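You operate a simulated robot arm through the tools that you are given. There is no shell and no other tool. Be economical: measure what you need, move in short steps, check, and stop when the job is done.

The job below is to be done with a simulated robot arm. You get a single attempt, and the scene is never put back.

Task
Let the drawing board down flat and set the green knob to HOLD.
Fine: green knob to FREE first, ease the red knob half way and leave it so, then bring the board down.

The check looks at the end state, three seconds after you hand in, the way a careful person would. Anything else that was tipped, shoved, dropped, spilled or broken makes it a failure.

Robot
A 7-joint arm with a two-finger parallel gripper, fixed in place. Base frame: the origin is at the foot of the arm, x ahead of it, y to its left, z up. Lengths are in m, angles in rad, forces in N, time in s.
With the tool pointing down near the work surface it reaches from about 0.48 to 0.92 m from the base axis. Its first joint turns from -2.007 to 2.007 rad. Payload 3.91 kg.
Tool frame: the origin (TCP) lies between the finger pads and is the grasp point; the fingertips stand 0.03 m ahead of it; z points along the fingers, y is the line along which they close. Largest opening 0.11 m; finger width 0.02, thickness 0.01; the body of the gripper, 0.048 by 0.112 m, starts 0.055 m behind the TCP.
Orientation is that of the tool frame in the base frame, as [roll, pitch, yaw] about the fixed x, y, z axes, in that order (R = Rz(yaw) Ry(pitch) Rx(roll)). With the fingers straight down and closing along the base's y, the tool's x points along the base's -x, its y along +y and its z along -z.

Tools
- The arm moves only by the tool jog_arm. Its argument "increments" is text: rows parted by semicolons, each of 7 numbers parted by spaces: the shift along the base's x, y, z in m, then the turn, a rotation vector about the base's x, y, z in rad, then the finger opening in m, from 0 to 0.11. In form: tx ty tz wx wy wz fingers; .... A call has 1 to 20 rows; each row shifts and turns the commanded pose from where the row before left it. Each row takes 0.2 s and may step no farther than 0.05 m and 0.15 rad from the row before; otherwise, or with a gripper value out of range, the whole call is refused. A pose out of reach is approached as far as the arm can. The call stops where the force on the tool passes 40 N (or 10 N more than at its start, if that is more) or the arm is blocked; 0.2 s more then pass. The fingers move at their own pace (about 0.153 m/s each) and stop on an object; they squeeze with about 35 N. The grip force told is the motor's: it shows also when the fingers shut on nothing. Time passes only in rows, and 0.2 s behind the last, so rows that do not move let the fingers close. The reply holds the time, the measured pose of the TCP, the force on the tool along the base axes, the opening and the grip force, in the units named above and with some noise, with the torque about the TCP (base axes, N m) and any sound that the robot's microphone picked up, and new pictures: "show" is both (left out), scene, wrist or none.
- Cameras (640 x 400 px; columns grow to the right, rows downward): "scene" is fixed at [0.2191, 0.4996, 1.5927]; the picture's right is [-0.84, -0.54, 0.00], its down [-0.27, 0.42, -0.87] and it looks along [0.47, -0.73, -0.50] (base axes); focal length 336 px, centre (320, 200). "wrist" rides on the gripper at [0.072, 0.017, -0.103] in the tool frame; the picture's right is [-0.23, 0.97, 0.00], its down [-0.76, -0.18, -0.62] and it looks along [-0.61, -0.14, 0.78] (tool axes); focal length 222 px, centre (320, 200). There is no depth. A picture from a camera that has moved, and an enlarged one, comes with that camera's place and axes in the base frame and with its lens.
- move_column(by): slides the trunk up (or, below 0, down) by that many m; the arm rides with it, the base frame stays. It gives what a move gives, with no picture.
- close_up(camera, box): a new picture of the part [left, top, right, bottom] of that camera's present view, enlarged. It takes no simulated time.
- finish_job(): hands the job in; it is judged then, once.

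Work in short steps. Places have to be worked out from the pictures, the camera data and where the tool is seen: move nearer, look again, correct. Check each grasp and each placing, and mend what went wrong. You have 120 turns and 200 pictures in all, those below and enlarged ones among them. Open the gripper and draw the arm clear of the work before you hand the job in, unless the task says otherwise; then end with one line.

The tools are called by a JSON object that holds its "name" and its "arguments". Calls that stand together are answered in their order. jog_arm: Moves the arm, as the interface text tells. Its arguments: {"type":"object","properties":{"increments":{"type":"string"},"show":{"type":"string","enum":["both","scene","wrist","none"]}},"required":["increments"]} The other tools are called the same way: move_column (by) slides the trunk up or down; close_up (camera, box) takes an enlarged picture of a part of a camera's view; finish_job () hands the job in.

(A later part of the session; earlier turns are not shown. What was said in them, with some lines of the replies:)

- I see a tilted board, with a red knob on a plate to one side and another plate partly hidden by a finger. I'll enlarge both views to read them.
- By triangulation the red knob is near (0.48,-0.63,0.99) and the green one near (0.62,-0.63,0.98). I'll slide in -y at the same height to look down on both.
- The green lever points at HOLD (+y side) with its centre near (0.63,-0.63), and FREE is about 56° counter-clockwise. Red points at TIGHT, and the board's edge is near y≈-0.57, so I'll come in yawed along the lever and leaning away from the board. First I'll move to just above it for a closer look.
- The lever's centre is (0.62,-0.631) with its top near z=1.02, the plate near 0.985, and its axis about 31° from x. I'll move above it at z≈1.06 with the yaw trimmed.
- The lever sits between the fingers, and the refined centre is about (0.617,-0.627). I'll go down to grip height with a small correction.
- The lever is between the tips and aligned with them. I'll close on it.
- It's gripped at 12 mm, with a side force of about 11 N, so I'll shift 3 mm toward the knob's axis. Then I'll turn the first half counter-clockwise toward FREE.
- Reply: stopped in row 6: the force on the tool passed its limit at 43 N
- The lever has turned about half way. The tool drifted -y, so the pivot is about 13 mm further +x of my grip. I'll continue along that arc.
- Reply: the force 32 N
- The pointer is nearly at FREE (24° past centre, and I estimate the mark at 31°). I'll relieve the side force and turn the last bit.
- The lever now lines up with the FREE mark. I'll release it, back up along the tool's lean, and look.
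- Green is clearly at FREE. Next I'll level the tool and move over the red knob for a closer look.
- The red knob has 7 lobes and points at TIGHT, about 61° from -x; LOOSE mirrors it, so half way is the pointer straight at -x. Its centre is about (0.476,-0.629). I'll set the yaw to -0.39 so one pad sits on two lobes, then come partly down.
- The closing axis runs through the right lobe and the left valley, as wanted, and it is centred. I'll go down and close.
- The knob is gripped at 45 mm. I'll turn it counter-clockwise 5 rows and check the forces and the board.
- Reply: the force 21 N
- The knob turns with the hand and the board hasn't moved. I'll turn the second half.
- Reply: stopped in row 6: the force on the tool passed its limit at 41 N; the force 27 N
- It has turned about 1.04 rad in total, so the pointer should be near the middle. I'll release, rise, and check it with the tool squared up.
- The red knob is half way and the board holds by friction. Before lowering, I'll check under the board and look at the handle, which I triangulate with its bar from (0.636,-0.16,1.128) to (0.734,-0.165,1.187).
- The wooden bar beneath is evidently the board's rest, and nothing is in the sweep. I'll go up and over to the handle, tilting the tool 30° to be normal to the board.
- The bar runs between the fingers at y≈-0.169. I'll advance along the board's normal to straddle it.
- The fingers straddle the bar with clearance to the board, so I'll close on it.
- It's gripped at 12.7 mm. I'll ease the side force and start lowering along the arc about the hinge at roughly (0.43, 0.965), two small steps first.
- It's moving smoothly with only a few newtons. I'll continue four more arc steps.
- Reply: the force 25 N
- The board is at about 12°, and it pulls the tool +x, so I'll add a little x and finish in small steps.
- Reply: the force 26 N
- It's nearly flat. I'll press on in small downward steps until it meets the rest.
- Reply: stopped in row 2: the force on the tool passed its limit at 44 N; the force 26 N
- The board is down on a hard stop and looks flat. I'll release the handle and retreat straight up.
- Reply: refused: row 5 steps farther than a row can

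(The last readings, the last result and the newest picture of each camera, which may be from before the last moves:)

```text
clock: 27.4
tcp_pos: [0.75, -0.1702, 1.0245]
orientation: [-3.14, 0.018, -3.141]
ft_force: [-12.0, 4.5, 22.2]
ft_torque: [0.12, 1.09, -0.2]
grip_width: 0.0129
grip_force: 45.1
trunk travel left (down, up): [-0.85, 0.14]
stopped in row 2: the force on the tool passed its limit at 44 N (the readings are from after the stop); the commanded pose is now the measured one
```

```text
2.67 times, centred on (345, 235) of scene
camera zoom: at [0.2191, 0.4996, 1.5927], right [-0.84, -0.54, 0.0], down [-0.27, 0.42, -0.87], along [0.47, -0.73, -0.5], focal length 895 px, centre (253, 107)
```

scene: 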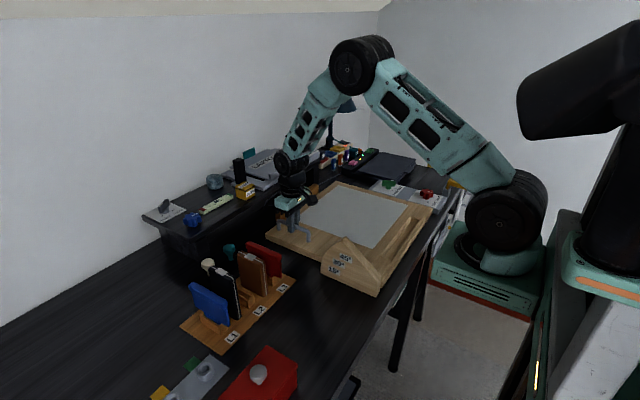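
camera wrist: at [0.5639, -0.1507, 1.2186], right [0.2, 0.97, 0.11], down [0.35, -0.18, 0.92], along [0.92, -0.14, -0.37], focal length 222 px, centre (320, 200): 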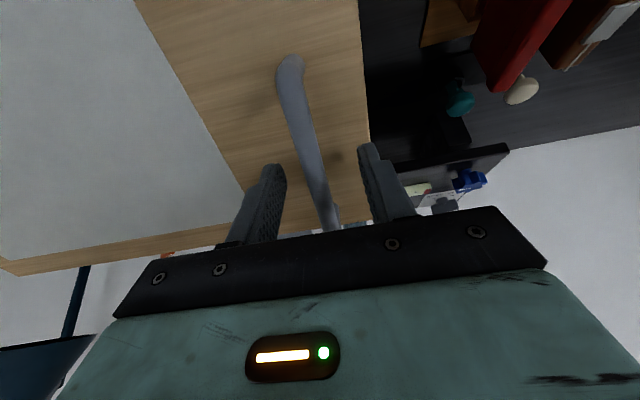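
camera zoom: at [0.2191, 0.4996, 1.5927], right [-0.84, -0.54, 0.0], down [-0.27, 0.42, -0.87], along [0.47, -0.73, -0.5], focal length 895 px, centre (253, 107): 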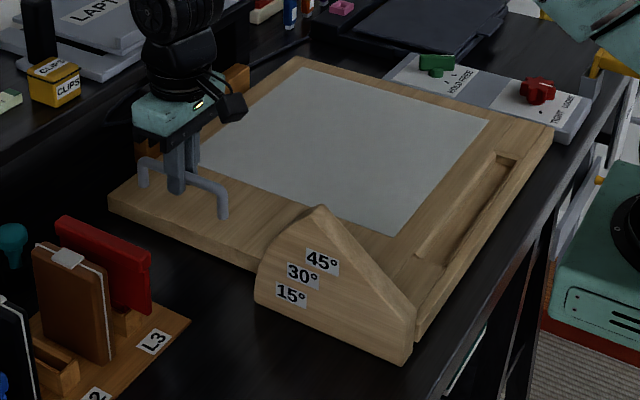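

One row was too long, so I'll send it again with shorter steps.

{"name": "jog_arm", "arguments": {"increments": "0 0 0 0 0 0 0.05; 0 0 0 0 0 0 0.05; 0 0 0.03 0 0 0 0.05; 0 0 0.04 0 0 0 0.05; -0.01 0 0.045 0 0 0 0.05; -0.04 0 0.025 0 0 0 0.05; -0.04 0 0.025 0 0 0 0.05; -0.04 0 0.025 0 0 0 0.05"}}

{"name": "close_up", "arguments": {"camera": "scene", "box": [240, 160, 450, 310]}}

```text
clock: 29.2
tcp_pos: [0.6213, -0.1694, 1.2122]
orientation: [-3.139, 0.02, -3.139]
ft_force: [0.4, -0.1, -0.3]
ft_torque: [-0.01, 0.06, 0.01]
grip_width: 0.0499
grip_force: 0.0
trunk travel left (down, up): [-0.85, 0.14]
camera wrist: at [0.547, -0.1523, 1.3119], right [0.23, 0.97, 0.0], down [0.75, -0.18, 0.64], along [0.62, -0.14, -0.77], focal length 222 px, centre (320, 200)
```

scene: 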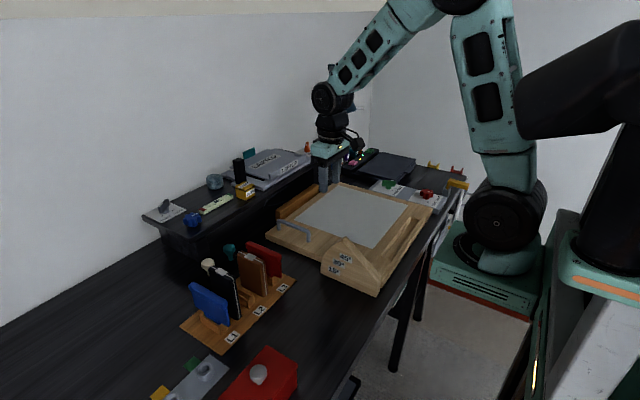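
wrist: 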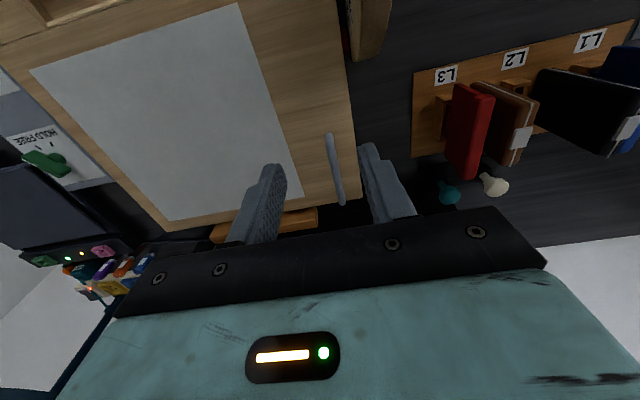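

```text
2.67 times, centred on (345, 235) of scene
camera zoom: at [0.2191, 0.4996, 1.5927], right [-0.84, -0.54, 0.0], down [-0.27, 0.42, -0.87], along [0.47, -0.73, -0.5], focal length 895 px, centre (253, 107)
```

zoom: 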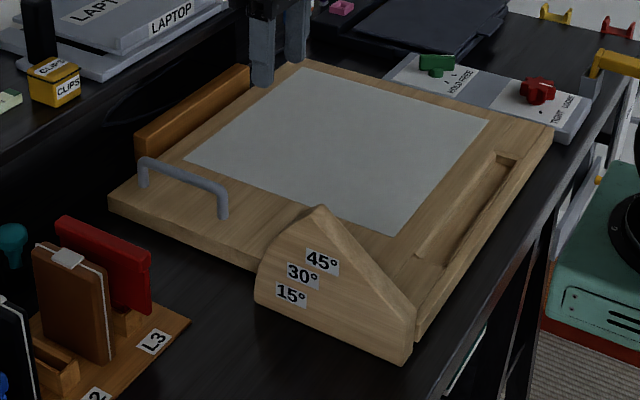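

The board lies flat (corners all around z≈0.97) and nothing else moved. Now I'll return to the green knob, this time with the tool vertical and yawed to +0.55 to match the lever at FREE.

{"name": "jog_arm", "arguments": {"increments": "0 -0.0463 0 0 0 0 0.05; 0 -0.0463 0 0 0 0 0.05; 0 -0.0463 0 0 0 0 0.05; 0 -0.0463 0 0 0 0 0.05; 0 -0.0463 0 0 0 0 0.05; 0 -0.0463 0 0 0 0.11 0.05; 0 -0.0463 0 0 0 0.11 0.05; 0 -0.0463 0 0 0 0.11 0.05; 0 -0.0463 0 0 0 0.11 0.05; 0 -0.0463 0 0 0 0.11 0.05; 0 0 -0.04 0 0 0 0.05; 0 0 -0.04 0 0 0 0.05; 0 0 -0.04 0 0 0 0.05"}}

{"name": "close_up", "arguments": {"camera": "wrist", "box": [240, 60, 400, 220]}}

```text
clock: 32.0
tcp_pos: [0.6216, -0.633, 1.0891]
orientation: [-3.138, 0.019, -2.59]
ft_force: [0.3, -0.3, 0.5]
ft_torque: [-0.03, -0.03, 0.02]
grip_width: 0.0501
grip_force: 0.0
trunk travel left (down, up): [-0.85, 0.14]
camera wrist: at [0.5491, -0.6572, 1.1907], right [-0.32, 0.95, 0.0], down [0.73, 0.24, 0.64], along [0.6, 0.2, -0.77], focal length 222 px, centre (320, 200)
```

scene: 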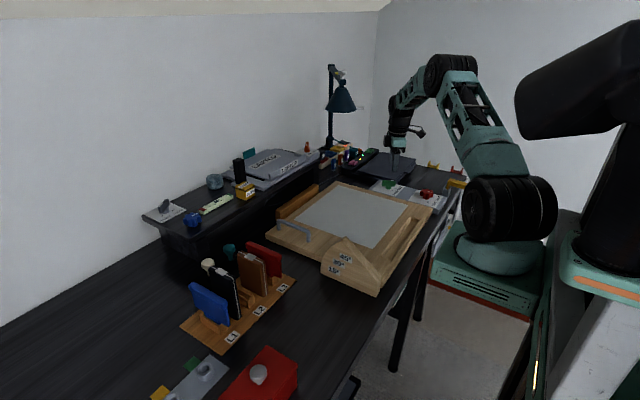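
wrist: 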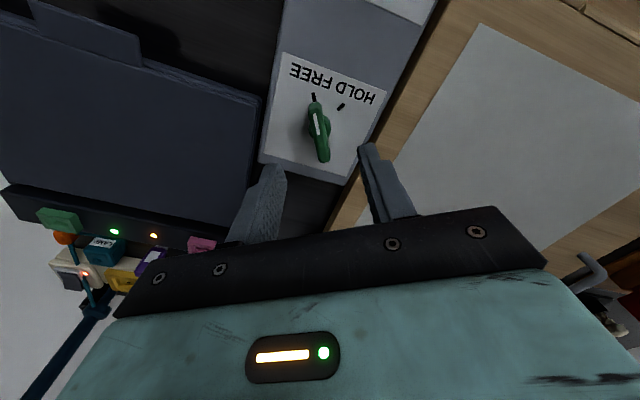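

```text
2.50 times, centred on (320, 140) of wrist
camera zoom: at [0.5491, -0.6572, 1.1907], right [-0.32, 0.95, 0.0], down [0.73, 0.24, 0.64], along [0.6, 0.2, -0.77], focal length 555 px, centre (320, 350)
```

zoom: 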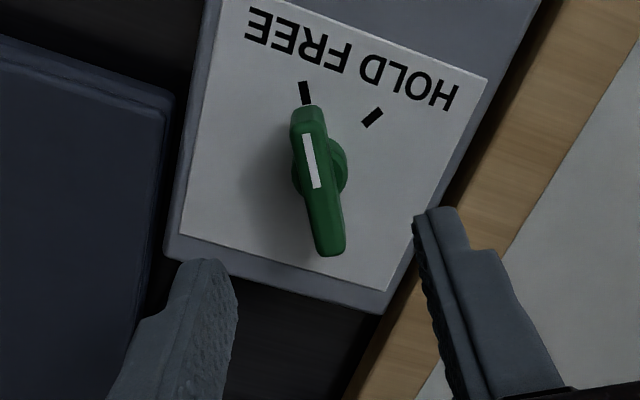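

The lever is centred at about (0.618,-0.6345) and aligned with the tool. The pivot is close to it, so I'll go down and grip.

{"name": "jog_arm", "arguments": {"increments": "0 -0.001 -0.03 0 0 0 0.05; 0 0 -0.028 0 0 0 0.05; 0 0 0 0 0 0 0.025; 0 0 0 0 0 0 0; 0 0 0 0 0 0 0", "show": "wrist"}}

```text
clock: 33.2
tcp_pos: [0.6225, -0.6347, 1.0327]
orientation: [-3.14, 0.02, -2.589]
ft_force: [-0.7, 1.7, 2.4]
ft_torque: [0.14, -0.08, -0.4]
grip_width: 0.0118
grip_force: 45.0
trunk travel left (down, up): [-0.85, 0.14]
camera wrist: at [0.5495, -0.6589, 1.1336], right [-0.32, 0.95, 0.0], down [0.73, 0.24, 0.64], along [0.6, 0.2, -0.77], focal length 222 px, centre (320, 200)
```

wrist: 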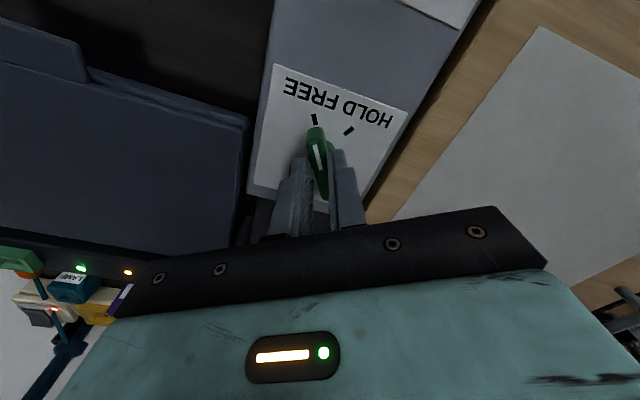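

It's gripped at 12 mm with low forces. I'll turn clockwise toward HOLD, half first, with a slight +y drift for the pivot offset.

{"name": "jog_arm", "arguments": {"increments": "0 0.0007 0 0 0 -0.11 0; 0 0.0007 0 0 0 -0.11 0; 0 0.0007 0 0 0 -0.11 0; 0 0.0007 0 0 0 -0.11 0; 0 0.0007 0 0 0 -0.11 0; 0 0 0 0 0 0 0", "show": "none"}}

```text
clock: 34.6
tcp_pos: [0.6225, -0.6297, 1.0329]
orientation: [3.138, 0.017, -3.14]
ft_force: [-8.0, 9.5, -11.9]
ft_torque: [0.25, -0.65, 0.07]
grip_width: 0.012
grip_force: 44.8
trunk travel left (down, up): [-0.85, 0.14]
```

The forces are modest, so I'll turn the second half, targeting a yaw of about 2.60 as at the start.

{"name": "jog_arm", "arguments": {"increments": "-0.0005 0.0018 0 0 0 -0.11 0; 0 0.0008 0 0 0 -0.11 0; 0 0.0008 0 0 0 -0.11 0; 0 0.0008 0 0 0 -0.11 0; 0 0.0008 0 0 0 -0.11 0; 0 0 0 0 0 0 0", "show": "wrist"}}

{"name": "close_up", "arguments": {"camera": "wrist", "box": [240, 70, 400, 230]}}

```text
clock: 36.0
tcp_pos: [0.622, -0.6252, 1.0331]
orientation: [-3.14, 0.016, 2.593]
ft_force: [-0.6, 11.3, -20.8]
ft_torque: [0.31, 0.14, 0.44]
grip_width: 0.0115
grip_force: 44.9
trunk travel left (down, up): [-0.85, 0.14]
camera wrist: at [0.5675, -0.5727, 1.1338], right [0.7, 0.71, 0.0], down [0.55, -0.54, 0.64], along [0.45, -0.44, -0.77], focal length 222 px, centre (320, 200)
```

wrist: 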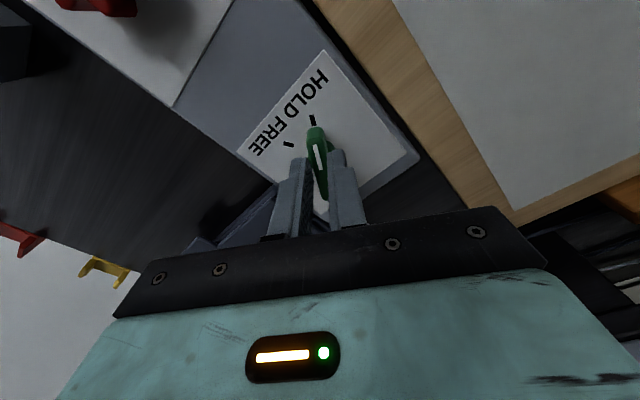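

```text
2.50 times, centred on (320, 150) of wrist
camera zoom: at [0.5675, -0.5727, 1.1338], right [0.7, 0.71, 0.0], down [0.55, -0.54, 0.64], along [0.45, -0.44, -0.77], focal length 555 px, centre (320, 325)
```

zoom: 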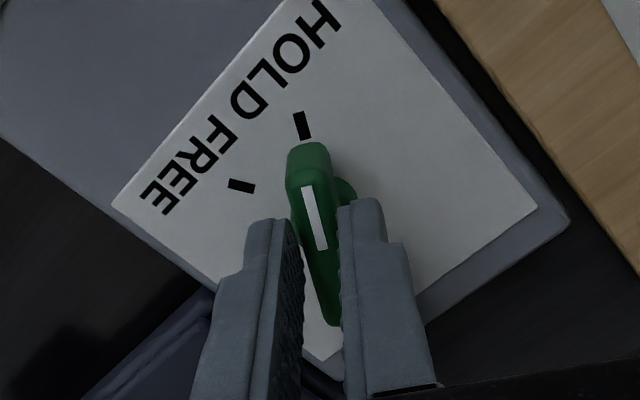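

The lever is at HOLD. I'll release it, rise, and back off to inspect everything.

{"name": "jog_arm", "arguments": {"increments": "0 0 0 0 0 0 0.05; 0 0 0 0 0 0 0.05; 0 0 0.03 0 0 0 0.05; 0 0 0.045 0 0 0 0.05; -0.02 0 0.045 0 0 0.13 0.05; -0.04 0 0.03 0 0 0.14 0.05; -0.04 0 0.03 0 0 0.14 0.05; -0.04 0 0.03 0 0 0.14 0.05; -0.04 0 0.03 0 0 0 0.05"}}

{"name": "close_up", "arguments": {"camera": "wrist", "box": [240, 30, 400, 190]}}

{"name": "close_up", "arguments": {"camera": "scene", "box": [240, 160, 450, 310]}}

```text
clock: 38.0
tcp_pos: [0.4416, -0.6254, 1.2737]
orientation: [-3.141, 0.017, -3.135]
ft_force: [-0.3, -0.3, -0.1]
ft_torque: [-0.01, 0.03, 0.04]
grip_width: 0.05
grip_force: 0.1
trunk travel left (down, up): [-0.85, 0.14]
camera wrist: at [0.3655, -0.61, 1.3742], right [0.22, 0.97, 0.0], down [0.75, -0.17, 0.64], along [0.62, -0.14, -0.77], focal length 222 px, centre (320, 200)
```

scene: 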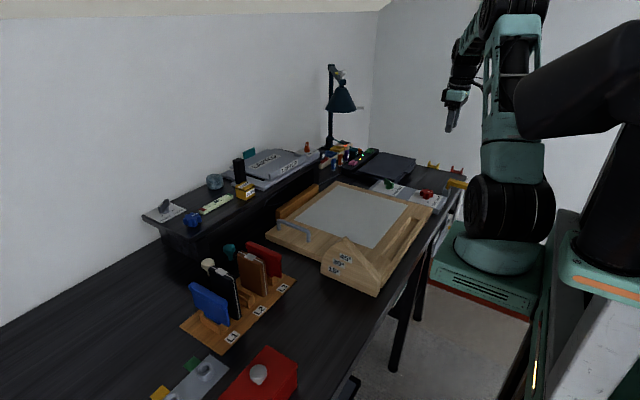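
wrist: 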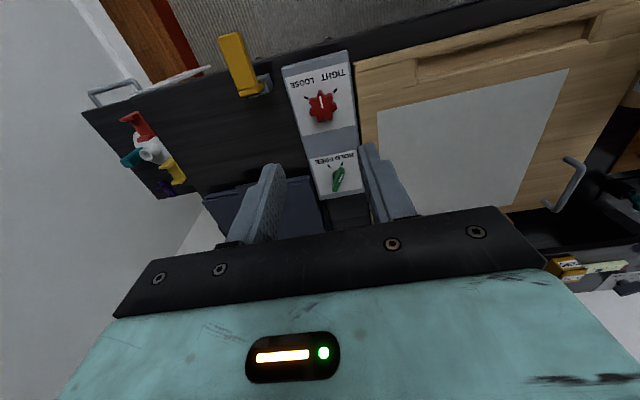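

```text
2.50 times, centred on (320, 110) of wrist
camera zoom: at [0.3655, -0.61, 1.3742], right [0.22, 0.97, 0.0], down [0.75, -0.17, 0.64], along [0.62, -0.14, -0.77], focal length 555 px, centre (320, 425)
```

zoom: 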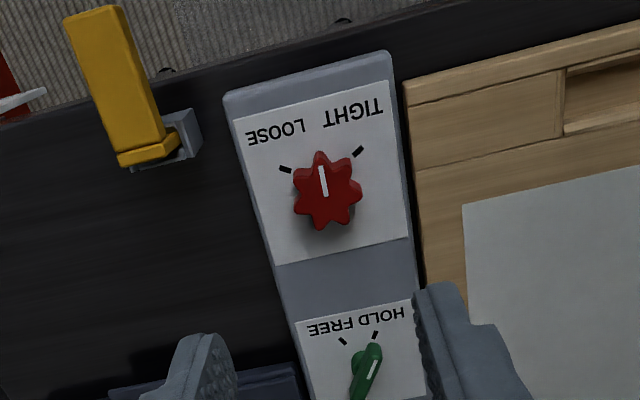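

```text
2.67 times, centred on (345, 235) of scene
camera zoom: at [0.2191, 0.4996, 1.5927], right [-0.84, -0.54, 0.0], down [-0.27, 0.42, -0.87], along [0.47, -0.73, -0.5], focal length 895 px, centre (253, 107)
```

zoom: 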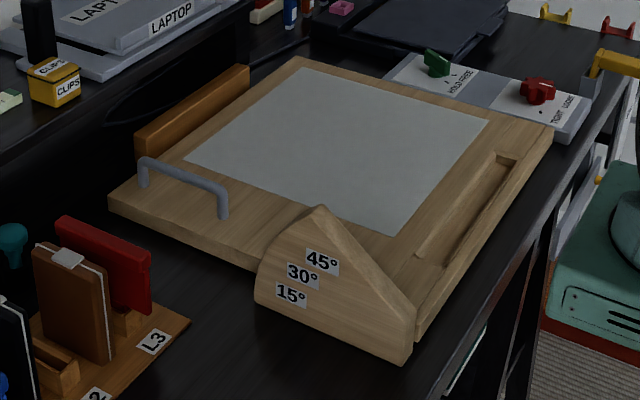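

The board is flat, green points at HOLD, red is half way, nothing else has moved, and the arm is clear with the gripper open. I'm handing the job in.

{"name": "finish_job", "arguments": {}}

```text
The job is handed in.
```

The drawing board is down flat with the green knob at HOLD and the red knob left half way, and in the last pictures nothing else looked disturbed.
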